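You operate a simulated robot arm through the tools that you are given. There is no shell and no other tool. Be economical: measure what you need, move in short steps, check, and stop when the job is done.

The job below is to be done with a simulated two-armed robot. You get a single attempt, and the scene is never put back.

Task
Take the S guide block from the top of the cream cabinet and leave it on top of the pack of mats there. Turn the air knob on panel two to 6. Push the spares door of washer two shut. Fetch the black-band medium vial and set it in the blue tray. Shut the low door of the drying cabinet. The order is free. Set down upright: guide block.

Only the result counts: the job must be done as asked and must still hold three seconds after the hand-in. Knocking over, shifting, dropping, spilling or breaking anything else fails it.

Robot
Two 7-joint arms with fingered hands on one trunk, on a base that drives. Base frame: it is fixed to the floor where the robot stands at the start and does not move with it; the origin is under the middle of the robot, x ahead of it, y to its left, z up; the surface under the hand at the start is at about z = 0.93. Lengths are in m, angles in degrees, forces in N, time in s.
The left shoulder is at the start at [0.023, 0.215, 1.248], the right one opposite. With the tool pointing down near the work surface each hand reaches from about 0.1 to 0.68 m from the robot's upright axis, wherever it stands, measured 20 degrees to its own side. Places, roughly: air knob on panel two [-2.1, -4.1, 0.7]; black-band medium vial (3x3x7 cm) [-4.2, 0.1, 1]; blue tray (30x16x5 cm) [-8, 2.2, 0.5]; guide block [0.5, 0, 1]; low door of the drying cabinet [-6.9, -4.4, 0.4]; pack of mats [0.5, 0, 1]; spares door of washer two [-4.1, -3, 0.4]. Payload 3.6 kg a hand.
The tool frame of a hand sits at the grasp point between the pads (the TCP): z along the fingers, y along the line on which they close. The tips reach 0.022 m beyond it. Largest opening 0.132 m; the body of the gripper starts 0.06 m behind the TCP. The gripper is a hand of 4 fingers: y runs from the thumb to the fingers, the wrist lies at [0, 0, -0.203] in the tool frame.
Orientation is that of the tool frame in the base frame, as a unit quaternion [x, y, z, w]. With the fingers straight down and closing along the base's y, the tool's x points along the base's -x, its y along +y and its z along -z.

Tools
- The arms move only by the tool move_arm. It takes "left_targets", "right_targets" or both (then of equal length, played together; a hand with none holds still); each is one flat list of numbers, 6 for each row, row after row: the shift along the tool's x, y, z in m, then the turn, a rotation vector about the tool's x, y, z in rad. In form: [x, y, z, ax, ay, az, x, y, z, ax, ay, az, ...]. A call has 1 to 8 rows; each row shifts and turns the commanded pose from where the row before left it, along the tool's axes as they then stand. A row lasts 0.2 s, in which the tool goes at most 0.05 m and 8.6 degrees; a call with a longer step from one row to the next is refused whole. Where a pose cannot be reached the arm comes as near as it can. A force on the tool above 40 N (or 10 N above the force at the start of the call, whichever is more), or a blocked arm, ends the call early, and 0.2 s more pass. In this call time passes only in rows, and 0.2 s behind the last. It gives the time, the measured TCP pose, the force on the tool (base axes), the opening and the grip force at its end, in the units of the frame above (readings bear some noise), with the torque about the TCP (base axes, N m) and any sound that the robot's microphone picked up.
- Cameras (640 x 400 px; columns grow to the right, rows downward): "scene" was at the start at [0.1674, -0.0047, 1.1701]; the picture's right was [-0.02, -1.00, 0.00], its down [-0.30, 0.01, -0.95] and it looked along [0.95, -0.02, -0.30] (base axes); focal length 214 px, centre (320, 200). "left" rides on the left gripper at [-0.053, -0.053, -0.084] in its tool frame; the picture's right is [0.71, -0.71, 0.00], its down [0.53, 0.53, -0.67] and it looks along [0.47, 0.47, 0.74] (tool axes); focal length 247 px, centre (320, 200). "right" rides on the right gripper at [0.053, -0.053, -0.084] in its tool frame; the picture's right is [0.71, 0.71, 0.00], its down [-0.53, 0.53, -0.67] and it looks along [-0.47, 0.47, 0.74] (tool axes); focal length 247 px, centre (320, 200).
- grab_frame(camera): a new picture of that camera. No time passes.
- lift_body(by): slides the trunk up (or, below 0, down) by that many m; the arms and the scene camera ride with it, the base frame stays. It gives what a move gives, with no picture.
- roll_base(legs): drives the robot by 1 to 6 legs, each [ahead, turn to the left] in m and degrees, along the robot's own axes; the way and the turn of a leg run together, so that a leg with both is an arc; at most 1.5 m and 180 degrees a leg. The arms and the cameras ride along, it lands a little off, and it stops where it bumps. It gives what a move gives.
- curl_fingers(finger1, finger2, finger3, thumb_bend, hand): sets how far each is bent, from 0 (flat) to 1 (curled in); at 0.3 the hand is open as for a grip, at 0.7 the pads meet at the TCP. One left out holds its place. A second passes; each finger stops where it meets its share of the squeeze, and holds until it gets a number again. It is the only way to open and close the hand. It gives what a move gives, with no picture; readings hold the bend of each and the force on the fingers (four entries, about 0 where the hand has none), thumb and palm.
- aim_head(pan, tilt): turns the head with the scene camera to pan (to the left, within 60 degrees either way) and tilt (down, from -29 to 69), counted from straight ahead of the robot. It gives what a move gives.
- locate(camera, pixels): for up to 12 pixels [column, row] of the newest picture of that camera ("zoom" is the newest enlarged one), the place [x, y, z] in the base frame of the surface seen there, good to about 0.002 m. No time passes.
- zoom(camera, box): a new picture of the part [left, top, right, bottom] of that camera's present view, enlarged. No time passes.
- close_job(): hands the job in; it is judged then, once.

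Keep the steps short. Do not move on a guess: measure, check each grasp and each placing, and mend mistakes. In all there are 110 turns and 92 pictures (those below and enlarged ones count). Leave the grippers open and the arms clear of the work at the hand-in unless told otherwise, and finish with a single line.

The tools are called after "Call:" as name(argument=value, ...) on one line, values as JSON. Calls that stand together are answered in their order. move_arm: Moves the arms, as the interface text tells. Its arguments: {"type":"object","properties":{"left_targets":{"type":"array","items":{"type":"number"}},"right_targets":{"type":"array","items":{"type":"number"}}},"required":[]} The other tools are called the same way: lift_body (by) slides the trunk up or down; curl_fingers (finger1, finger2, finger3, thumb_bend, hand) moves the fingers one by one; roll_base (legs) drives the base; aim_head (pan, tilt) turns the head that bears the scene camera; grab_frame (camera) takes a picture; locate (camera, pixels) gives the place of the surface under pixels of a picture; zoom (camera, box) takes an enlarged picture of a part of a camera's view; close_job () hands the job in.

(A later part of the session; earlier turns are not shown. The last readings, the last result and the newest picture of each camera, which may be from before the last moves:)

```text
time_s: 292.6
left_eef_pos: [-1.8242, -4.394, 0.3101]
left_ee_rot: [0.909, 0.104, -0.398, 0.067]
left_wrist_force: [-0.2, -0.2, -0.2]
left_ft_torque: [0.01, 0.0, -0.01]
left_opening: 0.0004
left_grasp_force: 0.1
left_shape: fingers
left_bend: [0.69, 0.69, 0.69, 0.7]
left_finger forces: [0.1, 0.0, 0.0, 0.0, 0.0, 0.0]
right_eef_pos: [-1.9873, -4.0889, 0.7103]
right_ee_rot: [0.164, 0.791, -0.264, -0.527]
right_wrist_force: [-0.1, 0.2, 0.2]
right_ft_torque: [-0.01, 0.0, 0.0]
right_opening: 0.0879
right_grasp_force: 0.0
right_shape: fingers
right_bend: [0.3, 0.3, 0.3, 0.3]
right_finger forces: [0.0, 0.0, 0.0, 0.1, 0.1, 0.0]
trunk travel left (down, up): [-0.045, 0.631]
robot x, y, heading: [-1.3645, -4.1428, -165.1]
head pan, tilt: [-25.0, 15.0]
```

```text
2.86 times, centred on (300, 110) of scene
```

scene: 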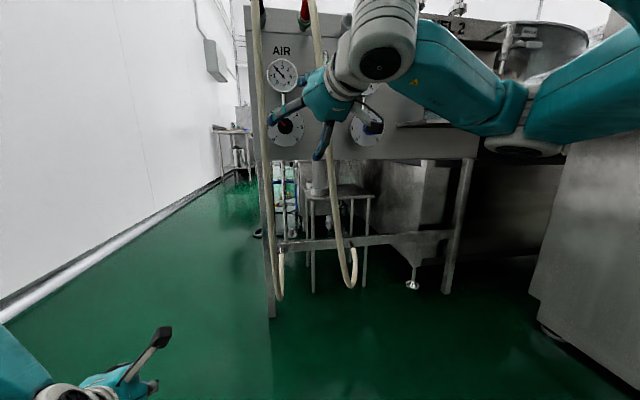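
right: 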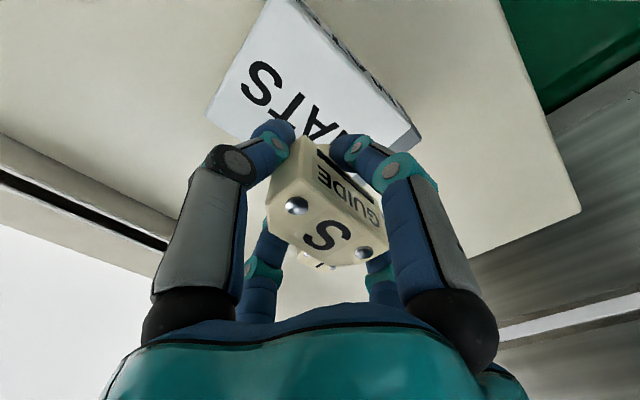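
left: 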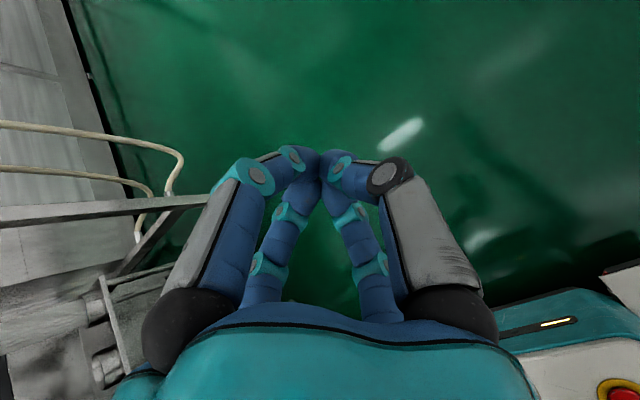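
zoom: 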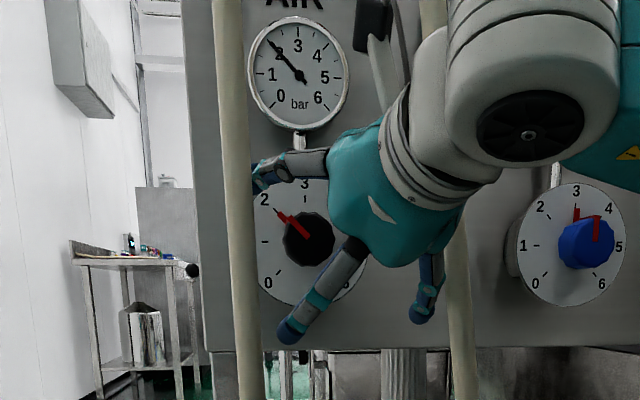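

The hand fits between the hoses. Advance 0.095 m so the fingers surround the knob.

Call:
roll_base(legs=[[0.095, 0]])

Call:
zoom(camera="scene", box=[200, 30, 360, 180])

```text
time_s: 293.7
left_eef_pos: [-1.8992, -4.4135, 0.3106]
left_ee_rot: [0.909, 0.103, -0.398, 0.066]
left_wrist_force: [-0.2, -0.5, 0.2]
left_ft_torque: [-0.01, -0.02, 0.01]
left_opening: 0.0003
left_grasp_force: 0.2
left_shape: fingers
left_bend: [0.69, 0.69, 0.69, 0.7]
left_finger forces: [0.1, 0.0, 0.0, 0.1, 0.1, 0.0]
right_eef_pos: [-2.056, -4.1107, 0.7094]
right_ee_rot: [0.162, 0.794, -0.266, -0.522]
right_wrist_force: [1.6, 0.2, -0.2]
right_ft_torque: [0.0, 0.11, -0.09]
right_opening: 0.0885
right_grasp_force: 1.0
right_shape: fingers
right_bend: [0.29, 0.3, 0.3, 0.3]
right_finger forces: [2.1, 0.1, 0.0, 0.0, 0.0, 0.1]
trunk travel left (down, up): [-0.045, 0.631]
robot x, y, heading: [-1.4399, -4.1647, -165.3]
head pan, tilt: [-25.0, 15.0]
stopped in leg 1: the force on the tool passed its limit at 74 N (the readings are from after the stop); the commanded pose is now the measured one
```

```text
2.67 times, centred on (280, 105) of scene
```

zoom: 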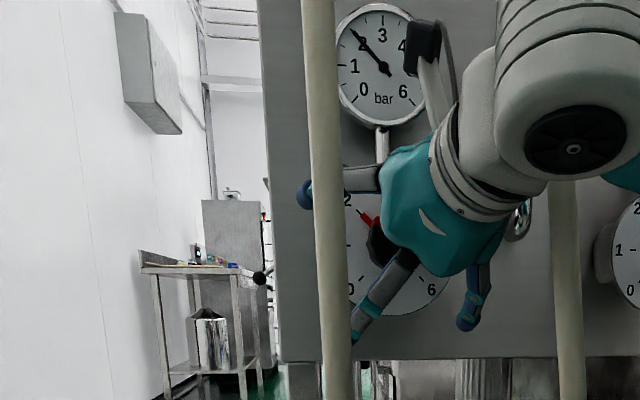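

A fingertip touched the dial plate at TCP x −2.056; tips overlap the knob by ~1.2 cm. Back off 4 mm and close on the knob.

Call:
move_arm(right_targets=[0, 0, -0.004, 0, 0, 0])

Call:
curl_fingers(hand="right", finger1=0.7, finger2=0.7, finger3=0.7, thumb_bend=0.7)

```text
time_s: 294.1
left_eef_pos: [-1.9005, -4.4127, 0.311]
left_ee_rot: [0.909, 0.104, -0.398, 0.066]
left_wrist_force: [0.1, -0.4, 0.4]
left_ft_torque: [0.02, 0.02, -0.03]
left_opening: 0.0
left_grasp_force: 0.1
left_shape: fingers
left_bend: [0.69, 0.69, 0.69, 0.7]
left_finger forces: [0.0, 0.0, 0.0, 0.0, 0.1, 0.1]
right_eef_pos: [-2.0545, -4.11, 0.7117]
right_ee_rot: [0.162, 0.794, -0.266, -0.523]
right_wrist_force: [-0.3, -0.2, -0.4]
right_ft_torque: [-0.02, 0.0, 0.01]
right_opening: 0.0884
right_grasp_force: 0.2
right_shape: fingers
right_bend: [0.3, 0.3, 0.3, 0.3]
right_finger forces: [0.1, 0.1, 0.0, 0.0, 0.1, 0.0]
trunk travel left (down, up): [-0.045, 0.631]
robot x, y, heading: [-1.4422, -4.1663, -165.3]
head pan, tilt: [-25.0, 15.0]
```

```text
time_s: 295.1
left_eef_pos: [-1.8995, -4.4144, 0.3109]
left_ee_rot: [0.909, 0.103, -0.399, 0.066]
left_wrist_force: [-0.4, 0.1, -0.5]
left_ft_torque: [0.0, -0.02, 0.0]
left_opening: 0.0
left_grasp_force: 0.1
left_shape: fingers
left_bend: [0.69, 0.69, 0.69, 0.7]
left_finger forces: [0.0, 0.1, 0.0, 0.0, 0.1, 0.1]
right_eef_pos: [-2.0542, -4.1098, 0.7121]
right_ee_rot: [0.162, 0.793, -0.268, -0.523]
right_wrist_force: [-4.6, -1.5, 8.1]
right_ft_torque: [0.0, 0.28, -0.09]
right_opening: 0.0346
right_grasp_force: 13.7
right_shape: fingers
right_bend: [0.48, 0.64, 0.66, 0.6]
right_finger forces: [9.5, 3.5, 3.0, 0.0, 10.9, 0.0]
trunk travel left (down, up): [-0.045, 0.631]
robot x, y, heading: [-1.4417, -4.1644, -165.4]
head pan, tilt: [-25.0, 15.0]
```

Knob gripped (13.7 N). Turn clockwise 50°.

Call:
move_arm(right_targets=[0, 0, 0, 0, 0, 0.145, 0, 0, 0, 0, 0, 0.145, 0, 0, 0, 0, 0, 0.145, 0, 0, 0, 0, 0, 0.145, 0, 0, 0, 0, 0, 0.145, 0, 0, 0, 0, 0, 0.145])

Call:
zoom(camera="scene", box=[200, 30, 360, 180])

```text
time_s: 296.6
left_eef_pos: [-1.8994, -4.4151, 0.3115]
left_ee_rot: [0.909, 0.104, -0.399, 0.065]
left_wrist_force: [0.4, 0.5, 0.4]
left_ft_torque: [-0.02, 0.01, -0.03]
left_opening: 0.0004
left_grasp_force: 0.1
left_shape: fingers
left_bend: [0.69, 0.69, 0.69, 0.7]
left_finger forces: [0.1, 0.0, 0.0, 0.0, 0.1, 0.0]
right_eef_pos: [-2.0503, -4.1176, 0.7185]
right_ee_rot: [0.47, 0.654, -0.474, -0.356]
right_wrist_force: [7.8, -9.1, 6.0]
right_ft_torque: [0.1, 0.33, 0.29]
right_opening: 0.0324
right_grasp_force: 17.7
right_shape: fingers
right_bend: [0.51, 0.66, 0.67, 0.58]
right_finger forces: [8.2, 3.6, 3.1, 0.0, 21.6, 0.0]
trunk travel left (down, up): [-0.045, 0.631]
robot x, y, heading: [-1.4407, -4.1648, -165.0]
head pan, tilt: [-25.0, 15.0]
stopped in row 6 (right hand): the force on the tool passed its limit at 40 N (the readings are from after the stop); the commanded pose is now the measured one
```

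```text
2.67 times, centred on (280, 105) of scene
```

zoom: 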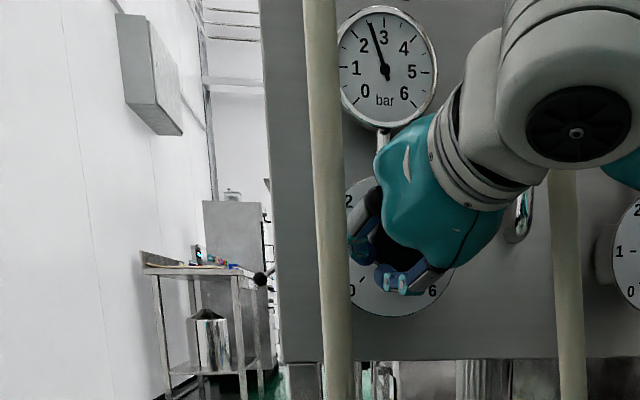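

The gauge needle above follows the knob (now ~2.7), a handy readout. Next cycle: open, retreat 3 cm, roll back, recentre, advance, close, turn.

Call:
curl_fingers(hand="right", finger1=0.3, finger2=0.3, finger3=0.3, thumb_bend=0.3)

Call:
move_arm(right_targets=[0, 0, -0.03, 0, 0, 0, 0, 0, 0, 0, 0, -0.145, 0, 0, 0, 0, 0, -0.145, 0, 0, 0, 0, 0, -0.145, 0, 0, 0, 0, 0, -0.145, 0, 0, 0, 0, 0, -0.145, 0, 0, 0, 0, 0, -0.145, 0, 0.0098, 0.033, 0, 0, 0])

Call:
curl_fingers(hand="right", finger1=0.7, finger2=0.7, finger3=0.7, thumb_bend=0.7)

Call:
move_arm(right_targets=[0, 0, 0, 0, 0, 0.145, 0, 0, 0, 0, 0, 0.145, 0, 0, 0, 0, 0, 0.145, 0, 0, 0, 0, 0, 0.145, 0, 0, 0, 0, 0, 0.145, 0, 0, 0, 0, 0, 0.145])

Call:
zoom(camera="scene", box=[200, 30, 360, 180])

```text
time_s: 297.6
left_eef_pos: [-1.8995, -4.4136, 0.3115]
left_ee_rot: [0.909, 0.105, -0.398, 0.067]
left_wrist_force: [-0.3, -0.2, 1.2]
left_ft_torque: [0.0, 0.03, -0.03]
left_opening: 0.0001
left_grasp_force: 0.1
left_shape: fingers
left_bend: [0.69, 0.69, 0.69, 0.7]
left_finger forces: [0.0, 0.0, 0.0, 0.0, 0.0, 0.0]
right_eef_pos: [-2.0529, -4.1145, 0.7154]
right_ee_rot: [0.474, 0.654, -0.47, -0.357]
right_wrist_force: [-1.3, 0.3, -0.1]
right_ft_torque: [0.0, -0.01, -0.03]
right_opening: 0.0874
right_grasp_force: 0.1
right_shape: fingers
right_bend: [0.3, 0.3, 0.3, 0.3]
right_finger forces: [0.1, 0.1, 0.0, 0.0, 0.0, 0.0]
trunk travel left (down, up): [-0.045, 0.631]
robot x, y, heading: [-1.4393, -4.166, -165.1]
head pan, tilt: [-25.0, 15.0]
```

```text
time_s: 299.4
left_eef_pos: [-1.8992, -4.4134, 0.3121]
left_ee_rot: [0.909, 0.104, -0.398, 0.067]
left_wrist_force: [0.2, -0.5, -0.2]
left_ft_torque: [-0.01, -0.01, 0.0]
left_opening: 0.0004
left_grasp_force: 0.1
left_shape: fingers
left_bend: [0.69, 0.69, 0.69, 0.7]
left_finger forces: [0.1, 0.1, 0.0, 0.1, 0.0, 0.0]
right_eef_pos: [-2.0563, -4.1071, 0.7074]
right_ee_rot: [0.153, 0.793, -0.275, -0.522]
right_wrist_force: [0.3, 0.7, -0.4]
right_ft_torque: [0.0, 0.02, 0.03]
right_opening: 0.0877
right_grasp_force: 0.0
right_shape: fingers
right_bend: [0.3, 0.3, 0.3, 0.3]
right_finger forces: [0.0, 0.0, 0.0, 0.1, 0.1, 0.0]
trunk travel left (down, up): [-0.045, 0.631]
robot x, y, heading: [-1.4351, -4.1647, -165.5]
head pan, tilt: [-25.0, 15.0]
```

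```text
time_s: 300.4
left_eef_pos: [-1.8982, -4.4141, 0.3102]
left_ee_rot: [0.909, 0.104, -0.397, 0.066]
left_wrist_force: [-0.1, -0.2, -0.2]
left_ft_torque: [0.04, 0.0, 0.02]
left_opening: 0.0
left_grasp_force: 0.0
left_shape: fingers
left_bend: [0.69, 0.69, 0.69, 0.7]
left_finger forces: [0.0, 0.0, 0.0, 0.0, 0.0, 0.0]
right_eef_pos: [-2.0563, -4.1085, 0.7094]
right_ee_rot: [0.153, 0.792, -0.276, -0.523]
right_wrist_force: [-6.6, -6.5, 8.1]
right_ft_torque: [0.09, 0.11, -0.15]
right_opening: 0.0359
right_grasp_force: 15.3
right_shape: fingers
right_bend: [0.48, 0.66, 0.67, 0.59]
right_finger forces: [9.8, 2.3, 2.0, 0.1, 15.9, 0.0]
trunk travel left (down, up): [-0.045, 0.631]
robot x, y, heading: [-1.4383, -4.1627, -164.9]
head pan, tilt: [-25.0, 15.0]
```

```text
time_s: 301.8
left_eef_pos: [-1.8991, -4.4147, 0.3122]
left_ee_rot: [0.909, 0.105, -0.399, 0.065]
left_wrist_force: [-0.1, -0.5, -0.2]
left_ft_torque: [0.02, -0.02, -0.03]
left_opening: 0.0002
left_grasp_force: 0.0
left_shape: fingers
left_bend: [0.69, 0.69, 0.69, 0.7]
left_finger forces: [0.0, 0.0, 0.0, 0.0, 0.0, 0.0]
right_eef_pos: [-2.0502, -4.1153, 0.7128]
right_ee_rot: [0.466, 0.656, -0.477, -0.353]
right_wrist_force: [14.4, -32.0, 15.4]
right_ft_torque: [0.35, 0.94, 1.13]
right_opening: 0.0319
right_grasp_force: 24.7
right_shape: fingers
right_bend: [0.54, 0.67, 0.66, 0.56]
right_finger forces: [5.4, 2.6, 2.7, 0.1, 38.2, 0.0]
trunk travel left (down, up): [-0.045, 0.631]
robot x, y, heading: [-1.4436, -4.1656, -165.4]
head pan, tilt: [-25.0, 15.0]
```

```text
2.67 times, centred on (280, 105) of scene
```

zoom: 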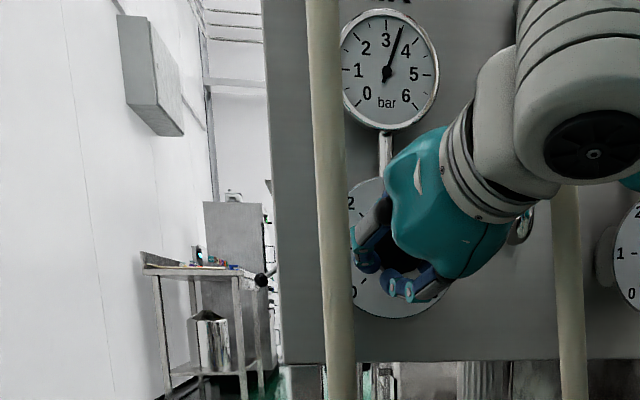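

Gauge ~3.5: about 0.75 per stroke. I do two more strokes, then look.

Call:
curl_fingers(hand="right", finger1=0.3, finger2=0.3, finger3=0.3, thumb_bend=0.3)

Call:
move_arm(right_targets=[0, 0, -0.03, 0, 0, 0, 0, 0, 0, 0, 0, -0.145, 0, 0, 0, 0, 0, -0.145, 0, 0, 0, 0, 0, -0.145, 0, 0, 0, 0, 0, -0.145, 0, 0, 0, 0, 0, -0.145, 0, 0, 0, 0, 0, -0.145, 0, 0.0, 0.031, 0, 0, 0])

Call:
curl_fingers(hand="right", finger1=0.7, finger2=0.7, finger3=0.7, thumb_bend=0.7)

Call:
move_arm(right_targets=[0, 0, 0, 0, 0, 0.145, 0, 0, 0, 0, 0, 0.145, 0, 0, 0, 0, 0, 0.145, 0, 0, 0, 0, 0, 0.145, 0, 0, 0, 0, 0, 0.145, 0, 0, 0, 0, 0, 0.145])

Call:
curl_fingers(hand="right", finger1=0.3, finger2=0.3, finger3=0.3, thumb_bend=0.3)

Call:
zoom(camera="scene", box=[200, 30, 360, 180])

```text
time_s: 302.8
left_eef_pos: [-1.8992, -4.4144, 0.3105]
left_ee_rot: [0.909, 0.104, -0.397, 0.067]
left_wrist_force: [0.0, -0.2, 0.7]
left_ft_torque: [-0.01, 0.02, -0.02]
left_opening: 0.0
left_grasp_force: 0.0
left_shape: fingers
left_bend: [0.69, 0.69, 0.69, 0.7]
left_finger forces: [0.1, 0.1, 0.1, 0.1, 0.0, 0.1]
right_eef_pos: [-2.0546, -4.1083, 0.7092]
right_ee_rot: [0.474, 0.653, -0.47, -0.358]
right_wrist_force: [-1.0, -0.1, 0.8]
right_ft_torque: [-0.02, -0.01, -0.02]
right_opening: 0.0876
right_grasp_force: 0.0
right_shape: fingers
right_bend: [0.3, 0.3, 0.3, 0.3]
right_finger forces: [0.0, 0.1, 0.0, 0.0, 0.0, 0.0]
trunk travel left (down, up): [-0.045, 0.631]
robot x, y, heading: [-1.4361, -4.1616, -165.3]
head pan, tilt: [-25.0, 15.0]
```

```text
time_s: 304.6
left_eef_pos: [-1.8989, -4.4144, 0.3111]
left_ee_rot: [0.909, 0.104, -0.398, 0.067]
left_wrist_force: [0.0, 0.6, -0.7]
left_ft_torque: [-0.01, -0.01, -0.01]
left_opening: 0.0
left_grasp_force: 0.1
left_shape: fingers
left_bend: [0.69, 0.69, 0.69, 0.7]
left_finger forces: [0.0, 0.1, 0.1, 0.0, 0.1, 0.1]
right_eef_pos: [-2.0565, -4.1094, 0.7086]
right_ee_rot: [0.154, 0.793, -0.275, -0.522]
right_wrist_force: [0.7, -0.1, 0.3]
right_ft_torque: [0.01, 0.01, -0.02]
right_opening: 0.0879
right_grasp_force: 0.1
right_shape: fingers
right_bend: [0.3, 0.3, 0.3, 0.3]
right_finger forces: [0.4, 0.0, 0.0, 0.0, 0.0, 0.1]
trunk travel left (down, up): [-0.045, 0.631]
robot x, y, heading: [-1.4396, -4.1639, -165.0]
head pan, tilt: [-25.0, 15.0]
```

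```text
time_s: 305.6
left_eef_pos: [-1.8998, -4.4144, 0.3116]
left_ee_rot: [0.909, 0.104, -0.398, 0.066]
left_wrist_force: [-0.4, 0.3, 0.1]
left_ft_torque: [0.0, 0.02, 0.03]
left_opening: 0.0
left_grasp_force: 0.0
left_shape: fingers
left_bend: [0.69, 0.69, 0.69, 0.7]
left_finger forces: [0.0, 0.0, 0.0, 0.1, 0.0, 0.1]
right_eef_pos: [-2.0577, -4.1092, 0.7097]
right_ee_rot: [0.155, 0.792, -0.276, -0.523]
right_wrist_force: [-8.7, -3.2, 9.4]
right_ft_torque: [0.03, 0.15, -0.08]
right_opening: 0.0357
right_grasp_force: 12.8
right_shape: fingers
right_bend: [0.48, 0.65, 0.67, 0.6]
right_finger forces: [9.7, 3.1, 2.1, 0.1, 11.1, 0.0]
trunk travel left (down, up): [-0.045, 0.631]
robot x, y, heading: [-1.4422, -4.164, -165.1]
head pan, tilt: [-25.0, 15.0]
```

```text
time_s: 307.0
left_eef_pos: [-1.8983, -4.414, 0.3123]
left_ee_rot: [0.909, 0.104, -0.399, 0.065]
left_wrist_force: [0.3, -0.5, -0.8]
left_ft_torque: [-0.02, 0.0, 0.02]
left_opening: 0.0
left_grasp_force: 0.1
left_shape: fingers
left_bend: [0.69, 0.69, 0.69, 0.7]
left_finger forces: [0.0, 0.0, 0.0, 0.0, 0.1, 0.0]
right_eef_pos: [-2.0508, -4.1163, 0.7139]
right_ee_rot: [0.455, 0.661, -0.479, -0.356]
right_wrist_force: [5.9, -9.7, 7.0]
right_ft_torque: [0.1, 0.35, 0.3]
right_opening: 0.033
right_grasp_force: 17.8
right_shape: fingers
right_bend: [0.51, 0.66, 0.67, 0.57]
right_finger forces: [7.9, 2.4, 2.8, 0.1, 22.9, 0.1]
trunk travel left (down, up): [-0.045, 0.631]
robot x, y, heading: [-1.4401, -4.1637, -165.0]
head pan, tilt: [-25.0, 15.0]
stopped in row 6 (right hand): the force on the tool passed its limit at 41 N (the readings are from after the stop); the commanded pose is now the measured one
```

```text
time_s: 308.0
left_eef_pos: [-1.9, -4.4133, 0.3122]
left_ee_rot: [0.909, 0.104, -0.398, 0.067]
left_wrist_force: [0.1, -0.6, 0.7]
left_ft_torque: [0.02, -0.02, 0.01]
left_opening: 0.0
left_grasp_force: 0.0
left_shape: fingers
left_bend: [0.69, 0.69, 0.69, 0.7]
left_finger forces: [0.0, 0.0, 0.0, 0.0, 0.0, 0.0]
right_eef_pos: [-2.0524, -4.1137, 0.7115]
right_ee_rot: [0.459, 0.661, -0.474, -0.358]
right_wrist_force: [-0.8, 1.0, -0.2]
right_ft_torque: [0.0, -0.04, 0.01]
right_opening: 0.0876
right_grasp_force: 0.1
right_shape: fingers
right_bend: [0.3, 0.3, 0.3, 0.3]
right_finger forces: [0.0, 0.0, 0.0, 0.0, 0.1, 0.0]
trunk travel left (down, up): [-0.045, 0.631]
robot x, y, heading: [-1.4385, -4.1649, -164.9]
head pan, tilt: [-25.0, 15.0]
```

```text
2.67 times, centred on (280, 105) of scene
```

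zoom: 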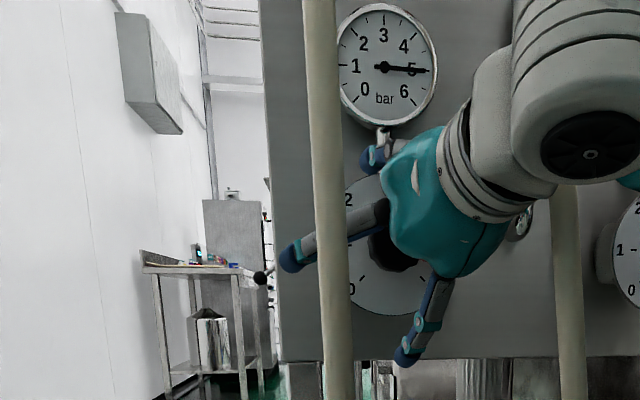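

Gauge shows 5 after three strokes, i.e. one unit (45°) each. One more identical stroke.

Call:
move_arm(right_targets=[0, 0, -0.03, 0, 0, 0, 0, 0, 0, 0, 0, -0.145, 0, 0, 0, 0, 0, -0.145, 0, 0, 0, 0, 0, -0.145, 0, 0, 0, 0, 0, -0.145, 0, 0, 0, 0, 0, -0.145, 0, 0, 0, 0, 0, -0.145, 0, 0.004, 0.032, 0, 0, 0])

Call:
curl_fingers(hand="right", finger1=0.7, finger2=0.7, finger3=0.7, thumb_bend=0.7)

Call:
move_arm(right_targets=[0, 0, 0, 0, 0, 0.145, 0, 0, 0, 0, 0, 0.145, 0, 0, 0, 0, 0, 0.145, 0, 0, 0, 0, 0, 0.145, 0, 0, 0, 0, 0, 0.145, 0, 0, 0, 0, 0, 0.145])

Call:
curl_fingers(hand="right", finger1=0.3, finger2=0.3, finger3=0.3, thumb_bend=0.3)

Call:
move_arm(right_targets=[0, 0, -0.03, 0, 0, 0])

Call:
roll_base(legs=[[-0.2, 0]])

Call:
zoom(camera="scene", box=[220, 30, 360, 170])

```text
time_s: 309.8
left_eef_pos: [-1.898, -4.4149, 0.3131]
left_ee_rot: [0.909, 0.104, -0.399, 0.067]
left_wrist_force: [-0.3, 0.3, -0.6]
left_ft_torque: [0.05, 0.01, -0.04]
left_opening: 0.0
left_grasp_force: 0.1
left_shape: fingers
left_bend: [0.69, 0.69, 0.69, 0.7]
left_finger forces: [0.0, 0.0, 0.1, 0.0, 0.0, 0.1]
right_eef_pos: [-2.0548, -4.11, 0.7082]
right_ee_rot: [0.135, 0.793, -0.28, -0.524]
right_wrist_force: [19.6, 1.8, -1.5]
right_ft_torque: [-0.12, 0.97, -0.84]
right_opening: 0.0882
right_grasp_force: 10.3
right_shape: fingers
right_bend: [0.29, 0.3, 0.3, 0.3]
right_finger forces: [19.9, 0.0, 0.0, 0.0, 0.0, 0.0]
right hand out of reach, approached as far as the arm can: row 3
trunk travel left (down, up): [-0.045, 0.631]
robot x, y, heading: [-1.4412, -4.1608, -165.1]
head pan, tilt: [-25.0, 15.0]
```

```text
time_s: 310.8
left_eef_pos: [-1.8985, -4.4151, 0.3127]
left_ee_rot: [0.909, 0.104, -0.398, 0.066]
left_wrist_force: [-0.3, -0.2, 0.1]
left_ft_torque: [-0.01, 0.0, 0.03]
left_opening: 0.0
left_grasp_force: 0.2
left_shape: fingers
left_bend: [0.69, 0.69, 0.69, 0.7]
left_finger forces: [0.0, 0.1, 0.1, 0.1, 0.0, 0.0]
right_eef_pos: [-2.0597, -4.1113, 0.7091]
right_ee_rot: [0.136, 0.792, -0.279, -0.525]
right_wrist_force: [-0.1, -9.2, 8.6]
right_ft_torque: [0.12, 0.21, 0.12]
right_opening: 0.0353
right_grasp_force: 12.4
right_shape: fingers
right_bend: [0.44, 0.65, 0.68, 0.62]
right_finger forces: [7.0, 3.3, 1.4, 0.0, 13.4, 0.1]
trunk travel left (down, up): [-0.045, 0.631]
robot x, y, heading: [-1.4408, -4.163, -164.9]
head pan, tilt: [-25.0, 15.0]
```

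```text
time_s: 312.2
left_eef_pos: [-1.8992, -4.4146, 0.3111]
left_ee_rot: [0.909, 0.104, -0.397, 0.065]
left_wrist_force: [0.4, -0.6, -0.3]
left_ft_torque: [0.0, -0.02, -0.01]
left_opening: 0.0
left_grasp_force: 0.0
left_shape: fingers
left_bend: [0.69, 0.69, 0.69, 0.7]
left_finger forces: [0.0, 0.0, 0.1, 0.0, 0.0, 0.0]
right_eef_pos: [-2.0541, -4.1213, 0.7123]
right_ee_rot: [0.428, 0.679, -0.473, -0.364]
right_wrist_force: [1.4, -14.3, 3.9]
right_ft_torque: [0.25, 0.1, 0.1]
right_opening: 0.0343
right_grasp_force: 17.2
right_shape: fingers
right_bend: [0.46, 0.68, 0.69, 0.6]
right_finger forces: [8.3, 1.5, 0.8, 0.1, 23.8, 0.0]
trunk travel left (down, up): [-0.045, 0.631]
robot x, y, heading: [-1.4417, -4.1632, -165.0]
head pan, tilt: [-25.0, 15.0]
stopped in row 6 (right hand): the force on the tool passed its limit at 42 N (the readings are from after the stop); the commanded pose is now the measured one
```

```text
time_s: 313.2
left_eef_pos: [-1.8984, -4.4133, 0.312]
left_ee_rot: [0.909, 0.105, -0.398, 0.067]
left_wrist_force: [0.8, 0.3, 0.5]
left_ft_torque: [-0.01, 0.02, 0.01]
left_opening: 0.0
left_grasp_force: 0.1
left_shape: fingers
left_bend: [0.69, 0.69, 0.69, 0.7]
left_finger forces: [0.0, 0.0, 0.0, 0.0, 0.1, 0.0]
right_eef_pos: [-2.0559, -4.1162, 0.7098]
right_ee_rot: [0.431, 0.678, -0.47, -0.365]
right_wrist_force: [0.2, 1.3, -0.2]
right_ft_torque: [-0.04, 0.02, 0.02]
right_opening: 0.0876
right_grasp_force: 0.2
right_shape: fingers
right_bend: [0.3, 0.3, 0.3, 0.3]
right_finger forces: [0.0, 0.1, 0.0, 0.0, 0.0, 0.0]
trunk travel left (down, up): [-0.045, 0.631]
robot x, y, heading: [-1.4409, -4.1652, -165.1]
head pan, tilt: [-25.0, 15.0]
```

```text
time_s: 313.6
left_eef_pos: [-1.8983, -4.414, 0.312]
left_ee_rot: [0.909, 0.105, -0.398, 0.068]
left_wrist_force: [-0.1, 0.4, 0.1]
left_ft_torque: [-0.01, 0.03, -0.01]
left_opening: 0.0
left_grasp_force: 0.1
left_shape: fingers
left_bend: [0.69, 0.69, 0.69, 0.7]
left_finger forces: [0.0, 0.1, 0.1, 0.0, 0.0, 0.1]
right_eef_pos: [-2.0278, -4.1087, 0.7167]
right_ee_rot: [0.432, 0.679, -0.469, -0.364]
right_wrist_force: [0.2, 0.1, 0.9]
right_ft_torque: [0.01, 0.0, -0.01]
right_opening: 0.0875
right_grasp_force: 0.0
right_shape: fingers
right_bend: [0.3, 0.3, 0.3, 0.3]
right_finger forces: [0.0, 0.1, 0.0, 0.1, 0.1, 0.0]
trunk travel left (down, up): [-0.045, 0.631]
robot x, y, heading: [-1.4384, -4.1644, -165.1]
head pan, tilt: [-25.0, 15.0]
```

```text
time_s: 315.2
left_eef_pos: [-1.701, -4.3614, 0.3124]
left_ee_rot: [0.909, 0.104, -0.398, 0.067]
left_wrist_force: [0.5, 0.3, -0.1]
left_ft_torque: [0.01, -0.04, -0.02]
left_opening: 0.0
left_grasp_force: 0.0
left_shape: fingers
left_bend: [0.69, 0.69, 0.69, 0.7]
left_finger forces: [0.0, 0.0, 0.0, 0.1, 0.0, 0.0]
right_eef_pos: [-1.8314, -4.0542, 0.7172]
right_ee_rot: [0.431, 0.678, -0.469, -0.366]
right_wrist_force: [0.4, 0.1, 0.2]
right_ft_torque: [-0.02, -0.01, -0.02]
right_opening: 0.0872
right_grasp_force: 0.0
right_shape: fingers
right_bend: [0.3, 0.3, 0.3, 0.3]
right_finger forces: [0.1, 0.0, 0.1, 0.0, 0.1, 0.0]
trunk travel left (down, up): [-0.045, 0.631]
robot x, y, heading: [-1.2418, -4.1113, -165.1]
head pan, tilt: [-25.0, 15.0]
```

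```text
2.86 times, centred on (290, 100) of scene
```

zoom: 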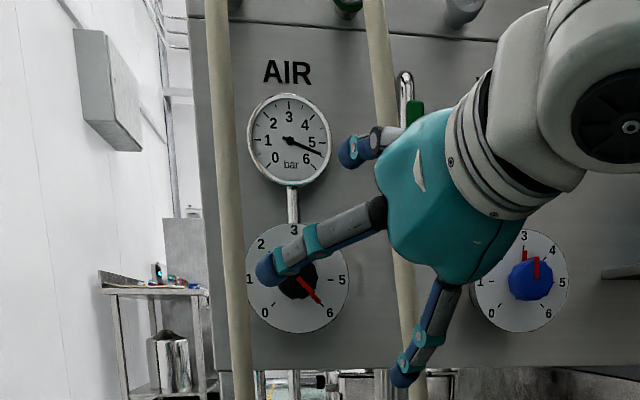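

Pointer looks at 6. Back off a little more and take a close look.

Call:
roll_base(legs=[[-0.15, 0]])

Call:
zoom(camera="scene", box=[260, 70, 330, 140])

```text
time_s: 316.6
left_eef_pos: [-1.5565, -4.3222, 0.3117]
left_ee_rot: [0.909, 0.104, -0.398, 0.067]
left_wrist_force: [0.2, 0.3, -0.6]
left_ft_torque: [0.0, 0.01, 0.01]
left_opening: 0.0
left_grasp_force: 0.1
left_shape: fingers
left_bend: [0.69, 0.69, 0.69, 0.7]
left_finger forces: [0.0, 0.1, 0.0, 0.0, 0.0, 0.0]
right_eef_pos: [-1.6867, -4.0154, 0.7172]
right_ee_rot: [0.432, 0.679, -0.468, -0.365]
right_wrist_force: [-0.4, -0.7, 0.2]
right_ft_torque: [-0.01, 0.01, 0.0]
right_opening: 0.0875
right_grasp_force: 0.1
right_shape: fingers
right_bend: [0.3, 0.3, 0.3, 0.3]
right_finger forces: [0.0, 0.0, 0.1, 0.1, 0.1, 0.0]
trunk travel left (down, up): [-0.045, 0.631]
robot x, y, heading: [-1.0979, -4.0719, -165.4]
head pan, tilt: [-25.0, 15.0]
```

```text
5.71 times, centred on (295, 105) of scene
```

zoom: 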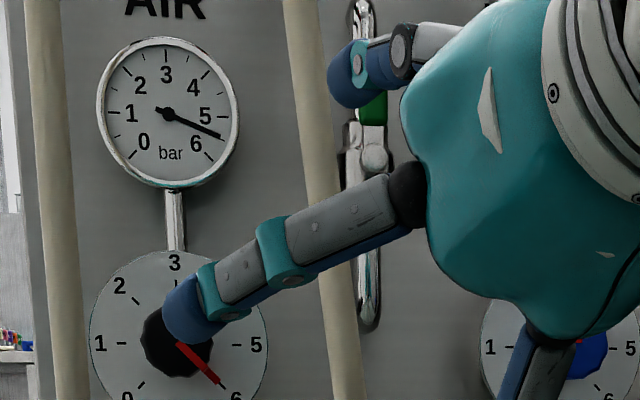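

Pointer is on the 6 mark. Now restore the right arm: raise the trunk, unroll and bring the hand back to pointing down, and likewise the left.

Call:
lift_body(by=0.4)

Call:
move_arm(right_targets=[0, 0, -0.01, 0, 0, 0.145, 0, 0, -0.01, 0, 0, 0.145, 0, 0, -0.01, 0, 0, 0.145, 0, 0, -0.01, 0, 0, 0.145, 0, 0, -0.01, 0, 0, 0.145, 0, 0, 0, 0, 0, 0.145, 0, 0, 0, 0, 0, 0.145, 0, 0, 0, 0, 0, 0.145], left_targets=[0.01, 0, -0.01, 0, 0.12, 0, 0.01, 0, -0.01, 0, 0.12, 0, 0.01, 0, -0.01, 0, 0.12, 0, 0.01, 0, -0.01, 0, 0.12, 0, 0.01, 0, -0.01, 0, 0.12, 0, 0.01, 0, -0.01, 0, 0.12, 0, 0.01, 0, -0.01, 0, 0.12, 0, 0, 0, 0, 0, 0, 0])

Call:
move_arm(right_targets=[0, 0, 0, 0, 0, 0.14, 0, 0, 0, 0, 0, 0.14, 0, 0, 0, 0, 0, 0.14])

```text
time_s: 320.4
left_eef_pos: [-1.557, -4.3229, 0.7129]
left_ee_rot: [0.909, 0.103, -0.398, 0.067]
left_wrist_force: [-0.4, 0.4, 0.2]
left_ft_torque: [0.0, 0.01, 0.01]
left_opening: 0.0002
left_grasp_force: 0.2
left_shape: fingers
left_bend: [0.69, 0.69, 0.69, 0.7]
left_finger forces: [0.1, 0.0, 0.0, 0.0, 0.1, 0.0]
right_eef_pos: [-1.6847, -4.0166, 1.1191]
right_ee_rot: [0.433, 0.678, -0.468, -0.366]
right_wrist_force: [0.8, 0.7, 0.0]
right_ft_torque: [-0.02, 0.0, 0.01]
right_opening: 0.0872
right_grasp_force: 0.0
right_shape: fingers
right_bend: [0.3, 0.3, 0.3, 0.3]
right_finger forces: [0.1, 0.0, 0.0, 0.0, 0.1, 0.1]
trunk travel left (down, up): [-0.445, 0.231]
robot x, y, heading: [-1.0973, -4.0724, -165.0]
head pan, tilt: [-25.0, 15.0]
```

```text
time_s: 322.2
left_eef_pos: [-1.469, -4.298, 0.7417]
left_ee_rot: [0.992, 0.122, 0.008, 0.019]
left_wrist_force: [0.4, 0.2, -0.3]
left_ft_torque: [-0.01, -0.01, 0.01]
left_opening: 0.0
left_grasp_force: 0.0
left_shape: fingers
left_bend: [0.69, 0.69, 0.69, 0.7]
left_finger forces: [0.0, 0.0, 0.0, 0.1, 0.0, 0.0]
right_eef_pos: [-1.6414, -3.9997, 1.1346]
right_ee_rot: [0.734, 0.329, -0.592, -0.049]
right_wrist_force: [0.0, 0.2, 0.1]
right_ft_torque: [0.02, 0.01, -0.05]
right_opening: 0.0878
right_grasp_force: 0.1
right_shape: fingers
right_bend: [0.3, 0.3, 0.3, 0.3]
right_finger forces: [0.0, 0.0, 0.1, 0.0, 0.0, 0.0]
trunk travel left (down, up): [-0.445, 0.231]
robot x, y, heading: [-1.0964, -4.0744, -165.1]
head pan, tilt: [-25.0, 15.0]
```

```text
time_s: 323.0
left_eef_pos: [-1.4679, -4.2986, 0.7409]
left_ee_rot: [0.992, 0.121, 0.008, 0.019]
left_wrist_force: [-0.4, 0.2, -1.0]
left_ft_torque: [-0.01, 0.0, 0.0]
left_opening: 0.0001
left_grasp_force: 0.0
left_shape: fingers
left_bend: [0.69, 0.69, 0.69, 0.7]
left_finger forces: [0.0, 0.0, 0.0, 0.0, 0.0, 0.1]
right_eef_pos: [-1.6409, -4.0006, 1.1325]
right_ee_rot: [0.786, 0.169, -0.59, 0.076]
right_wrist_force: [-0.4, -0.1, 0.2]
right_ft_torque: [0.04, 0.02, 0.03]
right_opening: 0.0874
right_grasp_force: 0.0
right_shape: fingers
right_bend: [0.3, 0.3, 0.3, 0.3]
right_finger forces: [0.0, 0.0, 0.1, 0.1, 0.1, 0.0]
trunk travel left (down, up): [-0.445, 0.231]
robot x, y, heading: [-1.0958, -4.0714, -165.1]
head pan, tilt: [-25.0, 15.0]
```

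Now pitch the right hand down, open the left hand, and start driving out: turn left toward the corridor.

Call:
move_arm(right_targets=[0.01, 0, -0.012, 0, 0.145, 0, 0.01, 0, -0.012, 0, 0.145, 0, 0.01, 0, -0.012, 0, 0.145, 0, 0.012, 0, -0.01, 0, 0.145, 0, 0.012, 0, -0.01, 0, 0.145, 0, 0.012, 0, -0.008, 0, 0.145, 0, 0.012, 0, 0, 0, 0.145, 0, 0.012, 0, 0, 0, 0.145, 0])

Call:
curl_fingers(hand="left", finger1=0.3, finger2=0.3, finger3=0.3, thumb_bend=0.3)

Call:
roll_base(legs=[[0, 26]])

Call:
roll_base(legs=[[1.0, 0]])

Call:
roll_base(legs=[[0, -42]])

```text
time_s: 324.8
left_eef_pos: [-1.4679, -4.2987, 0.7414]
left_ee_rot: [0.992, 0.121, 0.007, 0.018]
left_wrist_force: [0.0, -0.2, 0.2]
left_ft_torque: [0.01, 0.0, -0.01]
left_opening: 0.0
left_grasp_force: 0.0
left_shape: fingers
left_bend: [0.69, 0.69, 0.69, 0.7]
left_finger forces: [0.0, 0.1, 0.1, 0.0, 0.0, 0.1]
right_eef_pos: [-1.537, -3.9588, 1.1126]
right_ee_rot: [0.981, 0.183, -0.061, -0.03]
right_wrist_force: [0.2, 0.1, 0.1]
right_ft_torque: [0.03, 0.0, 0.04]
right_opening: 0.0877
right_grasp_force: 0.1
right_shape: fingers
right_bend: [0.3, 0.3, 0.3, 0.3]
right_finger forces: [0.0, 0.0, 0.0, 0.0, 0.0, 0.0]
trunk travel left (down, up): [-0.445, 0.231]
robot x, y, heading: [-1.0983, -4.0724, -165.4]
head pan, tilt: [-25.0, 15.0]
```

```text
time_s: 325.8
left_eef_pos: [-1.4678, -4.2982, 0.7428]
left_ee_rot: [0.992, 0.121, 0.008, 0.018]
left_wrist_force: [-0.4, -0.1, 0.3]
left_ft_torque: [0.0, 0.0, 0.01]
left_opening: 0.0874
left_grasp_force: 0.1
left_shape: fingers
left_bend: [0.3, 0.3, 0.3, 0.3]
left_finger forces: [0.0, 0.1, 0.0, 0.0, 0.0, 0.0]
right_eef_pos: [-1.5367, -3.9575, 1.1117]
right_ee_rot: [0.98, 0.184, -0.063, -0.03]
right_wrist_force: [0.4, -0.7, -0.6]
right_ft_torque: [0.02, -0.03, 0.03]
right_opening: 0.0877
right_grasp_force: 0.1
right_shape: fingers
right_bend: [0.3, 0.3, 0.3, 0.3]
right_finger forces: [0.1, 0.1, 0.0, 0.0, 0.0, 0.1]
trunk travel left (down, up): [-0.445, 0.231]
robot x, y, heading: [-1.0975, -4.0731, -165.4]
head pan, tilt: [-25.0, 15.0]
```

```text
time_s: 327.6
left_eef_pos: [-1.3302, -4.4389, 0.7409]
left_ee_rot: [0.939, 0.343, 0.012, 0.016]
left_wrist_force: [-0.7, 0.3, 0.0]
left_ft_torque: [-0.02, 0.02, 0.01]
left_opening: 0.0873
left_grasp_force: 0.1
left_shape: fingers
left_bend: [0.3, 0.3, 0.3, 0.3]
left_finger forces: [0.0, 0.0, 0.0, 0.0, 0.0, 0.1]
right_eef_pos: [-1.5416, -4.1642, 1.1118]
right_ee_rot: [0.914, 0.401, -0.066, -0.016]
right_wrist_force: [0.6, -0.1, -0.3]
right_ft_torque: [0.0, -0.03, 0.02]
right_opening: 0.0874
right_grasp_force: 0.1
right_shape: fingers
right_bend: [0.3, 0.3, 0.3, 0.3]
right_finger forces: [0.0, 0.1, 0.0, 0.0, 0.0, 0.0]
trunk travel left (down, up): [-0.445, 0.231]
robot x, y, heading: [-1.1087, -4.0591, -139.0]
head pan, tilt: [-25.0, 15.0]
```

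```text
time_s: 332.8
left_eef_pos: [-2.0938, -5.1057, 0.7429]
left_ee_rot: [0.939, 0.344, 0.012, 0.016]
left_wrist_force: [0.2, 1.0, 0.3]
left_ft_torque: [-0.01, -0.01, 0.0]
left_opening: 0.0873
left_grasp_force: 0.1
left_shape: fingers
left_bend: [0.3, 0.3, 0.3, 0.3]
left_finger forces: [0.0, 0.1, 0.0, 0.1, 0.1, 0.0]
right_eef_pos: [-2.3067, -4.8304, 1.115]
right_ee_rot: [0.913, 0.402, -0.068, -0.014]
right_wrist_force: [0.7, 0.1, -0.1]
right_ft_torque: [0.0, 0.0, -0.02]
right_opening: 0.0877
right_grasp_force: 0.1
right_shape: fingers
right_bend: [0.3, 0.3, 0.3, 0.3]
right_finger forces: [0.0, 0.1, 0.0, 0.0, 0.1, 0.0]
trunk travel left (down, up): [-0.445, 0.231]
robot x, y, heading: [-1.8768, -4.7262, -138.8]
head pan, tilt: [-25.0, 15.0]
stopped in leg 1: the robot was blocked; the commanded pose is now the measured one
```

```text
time_s: 335.2
left_eef_pos: [-2.2944, -4.8649, 0.7419]
left_ee_rot: [1.0, -0.014, 0.006, 0.019]
left_wrist_force: [0.1, 0.1, -0.4]
left_ft_torque: [0.01, 0.03, 0.02]
left_opening: 0.0875
left_grasp_force: 0.0
left_shape: fingers
left_bend: [0.3, 0.3, 0.3, 0.3]
left_finger forces: [0.0, 0.0, 0.0, 0.0, 0.0, 0.0]
right_eef_pos: [-2.2693, -4.5173, 1.1143]
right_ee_rot: [0.996, 0.05, -0.058, -0.037]
right_wrist_force: [-1.7, -0.5, 0.3]
right_ft_torque: [0.04, -0.03, 0.01]
right_opening: 0.0878
right_grasp_force: 0.0
right_shape: fingers
right_bend: [0.3, 0.3, 0.3, 0.3]
right_finger forces: [0.0, 0.1, 0.0, 0.0, 0.0, 0.0]
trunk travel left (down, up): [-0.445, 0.231]
robot x, y, heading: [-1.8767, -4.7572, 179.8]
head pan, tilt: [-25.0, 15.0]
```

Facing west in the corridor. Bring the right hand inward a little, then drive west 1.4 m and 1.3 m.

Call:
move_arm(right_targets=[-0.02, 0.03, 0, 0, 0, 0, -0.02, 0.03, 0, 0, 0, 0, -0.02, 0.03, 0, 0, 0, 0, -0.02, 0.03, 0, 0, 0, 0])

Call:
roll_base(legs=[[1.4, 0]])

Call:
roll_base(legs=[[1.3, 0]])

Call:
roll_base(legs=[[0, -30]])

```text
time_s: 336.2
left_eef_pos: [-2.2941, -4.8643, 0.7441]
left_ee_rot: [1.0, -0.014, 0.005, 0.019]
left_wrist_force: [0.1, 0.3, 0.5]
left_ft_torque: [0.0, 0.0, 0.02]
left_opening: 0.0879
left_grasp_force: 0.0
left_shape: fingers
left_bend: [0.3, 0.3, 0.3, 0.3]
left_finger forces: [0.0, 0.1, 0.1, 0.0, 0.0, 0.1]
right_eef_pos: [-2.3349, -4.6474, 1.1151]
right_ee_rot: [0.996, 0.05, -0.059, -0.038]
right_wrist_force: [0.2, 0.9, -0.6]
right_ft_torque: [0.02, 0.01, -0.03]
right_opening: 0.0881
right_grasp_force: 0.1
right_shape: fingers
right_bend: [0.3, 0.3, 0.3, 0.3]
right_finger forces: [0.0, 0.1, 0.0, 0.0, 0.0, 0.0]
trunk travel left (down, up): [-0.445, 0.231]
robot x, y, heading: [-1.8754, -4.7571, 180.0]
head pan, tilt: [-25.0, 15.0]
```

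```text
time_s: 343.3
left_eef_pos: [-3.724, -4.8686, 0.7432]
left_ee_rot: [1.0, -0.01, 0.005, 0.019]
left_wrist_force: [1.1, -0.6, 1.2]
left_ft_torque: [-0.03, -0.02, 0.0]
left_opening: 0.0879
left_grasp_force: 0.1
left_shape: fingers
left_bend: [0.3, 0.3, 0.3, 0.3]
left_finger forces: [0.0, 0.0, 0.0, 0.1, 0.0, 0.0]
right_eef_pos: [-3.765, -4.6506, 1.1146]
right_ee_rot: [0.996, 0.053, -0.058, -0.037]
right_wrist_force: [-0.4, 0.3, 0.0]
right_ft_torque: [0.0, -0.02, -0.01]
right_opening: 0.0879
right_grasp_force: 0.2
right_shape: fingers
right_bend: [0.3, 0.3, 0.3, 0.3]
right_finger forces: [0.0, 0.0, 0.0, 0.0, 0.0, 0.0]
trunk travel left (down, up): [-0.445, 0.231]
robot x, y, heading: [-3.3086, -4.7622, -179.8]
head pan, tilt: [-25.0, 15.0]
```

```text
time_s: 349.8
left_eef_pos: [-5.0111, -4.864, 0.7439]
left_ee_rot: [1.0, -0.015, 0.006, 0.02]
left_wrist_force: [-0.7, 0.8, 0.2]
left_ft_torque: [-0.01, -0.04, -0.04]
left_opening: 0.0876
left_grasp_force: 0.1
left_shape: fingers
left_bend: [0.3, 0.3, 0.3, 0.3]
left_finger forces: [0.1, 0.0, 0.0, 0.0, 0.0, 0.0]
right_eef_pos: [-5.0511, -4.6452, 1.1163]
right_ee_rot: [0.997, 0.047, -0.058, -0.037]
right_wrist_force: [0.1, 0.3, 0.4]
right_ft_torque: [-0.01, -0.01, -0.04]
right_opening: 0.088
right_grasp_force: 0.1
right_shape: fingers
right_bend: [0.3, 0.3, 0.3, 0.3]
right_finger forces: [0.0, 0.0, 0.0, 0.1, 0.0, 0.0]
trunk travel left (down, up): [-0.445, 0.231]
robot x, y, heading: [-4.5976, -4.7598, 179.4]
head pan, tilt: [-25.0, 15.0]
```

```text
time_s: 351.7
left_eef_pos: [-5.0062, -4.6481, 0.7446]
left_ee_rot: [0.964, -0.266, 0.0, 0.02]
left_wrist_force: [-0.8, -0.2, -0.5]
left_ft_torque: [-0.02, 0.01, 0.0]
left_opening: 0.0878
left_grasp_force: 0.0
left_shape: fingers
left_bend: [0.3, 0.3, 0.3, 0.3]
left_finger forces: [0.0, 0.0, 0.0, 0.1, 0.0, 0.0]
right_eef_pos: [-4.9348, -4.4365, 1.1166]
right_ee_rot: [0.977, -0.204, -0.046, -0.051]
right_wrist_force: [-0.1, -0.4, 0.7]
right_ft_torque: [0.0, 0.0, 0.03]
right_opening: 0.0877
right_grasp_force: 0.1
right_shape: fingers
right_bend: [0.3, 0.3, 0.3, 0.3]
right_finger forces: [0.0, 0.0, 0.1, 0.1, 0.0, 0.1]
trunk travel left (down, up): [-0.445, 0.231]
robot x, y, heading: [-4.6027, -4.7821, 150.6]
head pan, tilt: [-25.0, 15.0]
```

Leave the corridor northwest, then go north along x≈−5.9 past tub and drum.

Call:
roll_base(legs=[[1.45, 0]])

Call:
roll_base(legs=[[0, -59]])

Call:
roll_base(legs=[[1.5, 0]])

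```text
time_s: 359.0
left_eef_pos: [-6.2941, -3.9407, 0.7451]
left_ee_rot: [0.966, -0.257, 0.001, 0.02]
left_wrist_force: [0.7, 0.6, -0.5]
left_ft_torque: [-0.04, 0.01, 0.02]
left_opening: 0.0877
left_grasp_force: 0.0
left_shape: fingers
left_bend: [0.3, 0.3, 0.3, 0.3]
left_finger forces: [0.1, 0.0, 0.0, 0.1, 0.0, 0.0]
right_eef_pos: [-6.2273, -3.7286, 1.1151]
right_ee_rot: [0.978, -0.195, -0.047, -0.051]
right_wrist_force: [-0.5, 0.0, 0.3]
right_ft_torque: [-0.01, -0.04, -0.02]
right_opening: 0.0877
right_grasp_force: 0.0
right_shape: fingers
right_bend: [0.3, 0.3, 0.3, 0.3]
right_finger forces: [0.0, 0.1, 0.1, 0.1, 0.1, 0.0]
trunk travel left (down, up): [-0.445, 0.231]
robot x, y, heading: [-5.8886, -4.0686, 151.6]
head pan, tilt: [-25.0, 15.0]
```

```text
time_s: 362.2
left_eef_pos: [-5.9881, -3.6518, 0.7467]
left_ee_rot: [0.715, -0.698, -0.011, 0.019]
left_wrist_force: [0.7, 0.3, 0.2]
left_ft_torque: [0.02, 0.06, 0.01]
left_opening: 0.088
left_grasp_force: 0.1
left_shape: fingers
left_bend: [0.3, 0.3, 0.3, 0.3]
left_finger forces: [0.0, 0.0, 0.0, 0.0, 0.0, 0.0]
right_eef_pos: [-5.7708, -3.6015, 1.1165]
right_ee_rot: [0.758, -0.649, -0.016, -0.066]
right_wrist_force: [0.5, 0.3, -1.6]
right_ft_torque: [0.0, -0.01, 0.0]
right_opening: 0.0877
right_grasp_force: 0.1
right_shape: fingers
right_bend: [0.3, 0.3, 0.3, 0.3]
right_finger forces: [0.0, 0.1, 0.1, 0.1, 0.1, 0.1]
trunk travel left (down, up): [-0.445, 0.231]
robot x, y, heading: [-5.9412, -4.0653, 92.7]
head pan, tilt: [-25.0, 15.0]
stopped in leg 1: the robot was blocked; the commanded pose is now the measured one
```

```text
time_s: 369.6
left_eef_pos: [-6.0886, -2.1711, 0.7455]
left_ee_rot: [0.726, -0.687, -0.011, 0.018]
left_wrist_force: [-0.1, -0.5, -0.5]
left_ft_torque: [0.01, -0.03, 0.01]
left_opening: 0.088
left_grasp_force: 0.0
left_shape: fingers
left_bend: [0.3, 0.3, 0.3, 0.3]
left_finger forces: [0.0, 0.0, 0.0, 0.0, 0.1, 0.0]
right_eef_pos: [-5.8742, -2.1156, 1.1186]
right_ee_rot: [0.768, -0.637, -0.017, -0.067]
right_wrist_force: [0.3, 0.1, 0.4]
right_ft_torque: [-0.04, 0.0, 0.02]
right_opening: 0.0881
right_grasp_force: 0.1
right_shape: fingers
right_bend: [0.3, 0.3, 0.3, 0.3]
right_finger forces: [0.1, 0.1, 0.1, 0.1, 0.0, 0.1]
trunk travel left (down, up): [-0.445, 0.231]
robot x, y, heading: [-6.0249, -2.5871, 93.9]
head pan, tilt: [-25.0, 15.0]
```

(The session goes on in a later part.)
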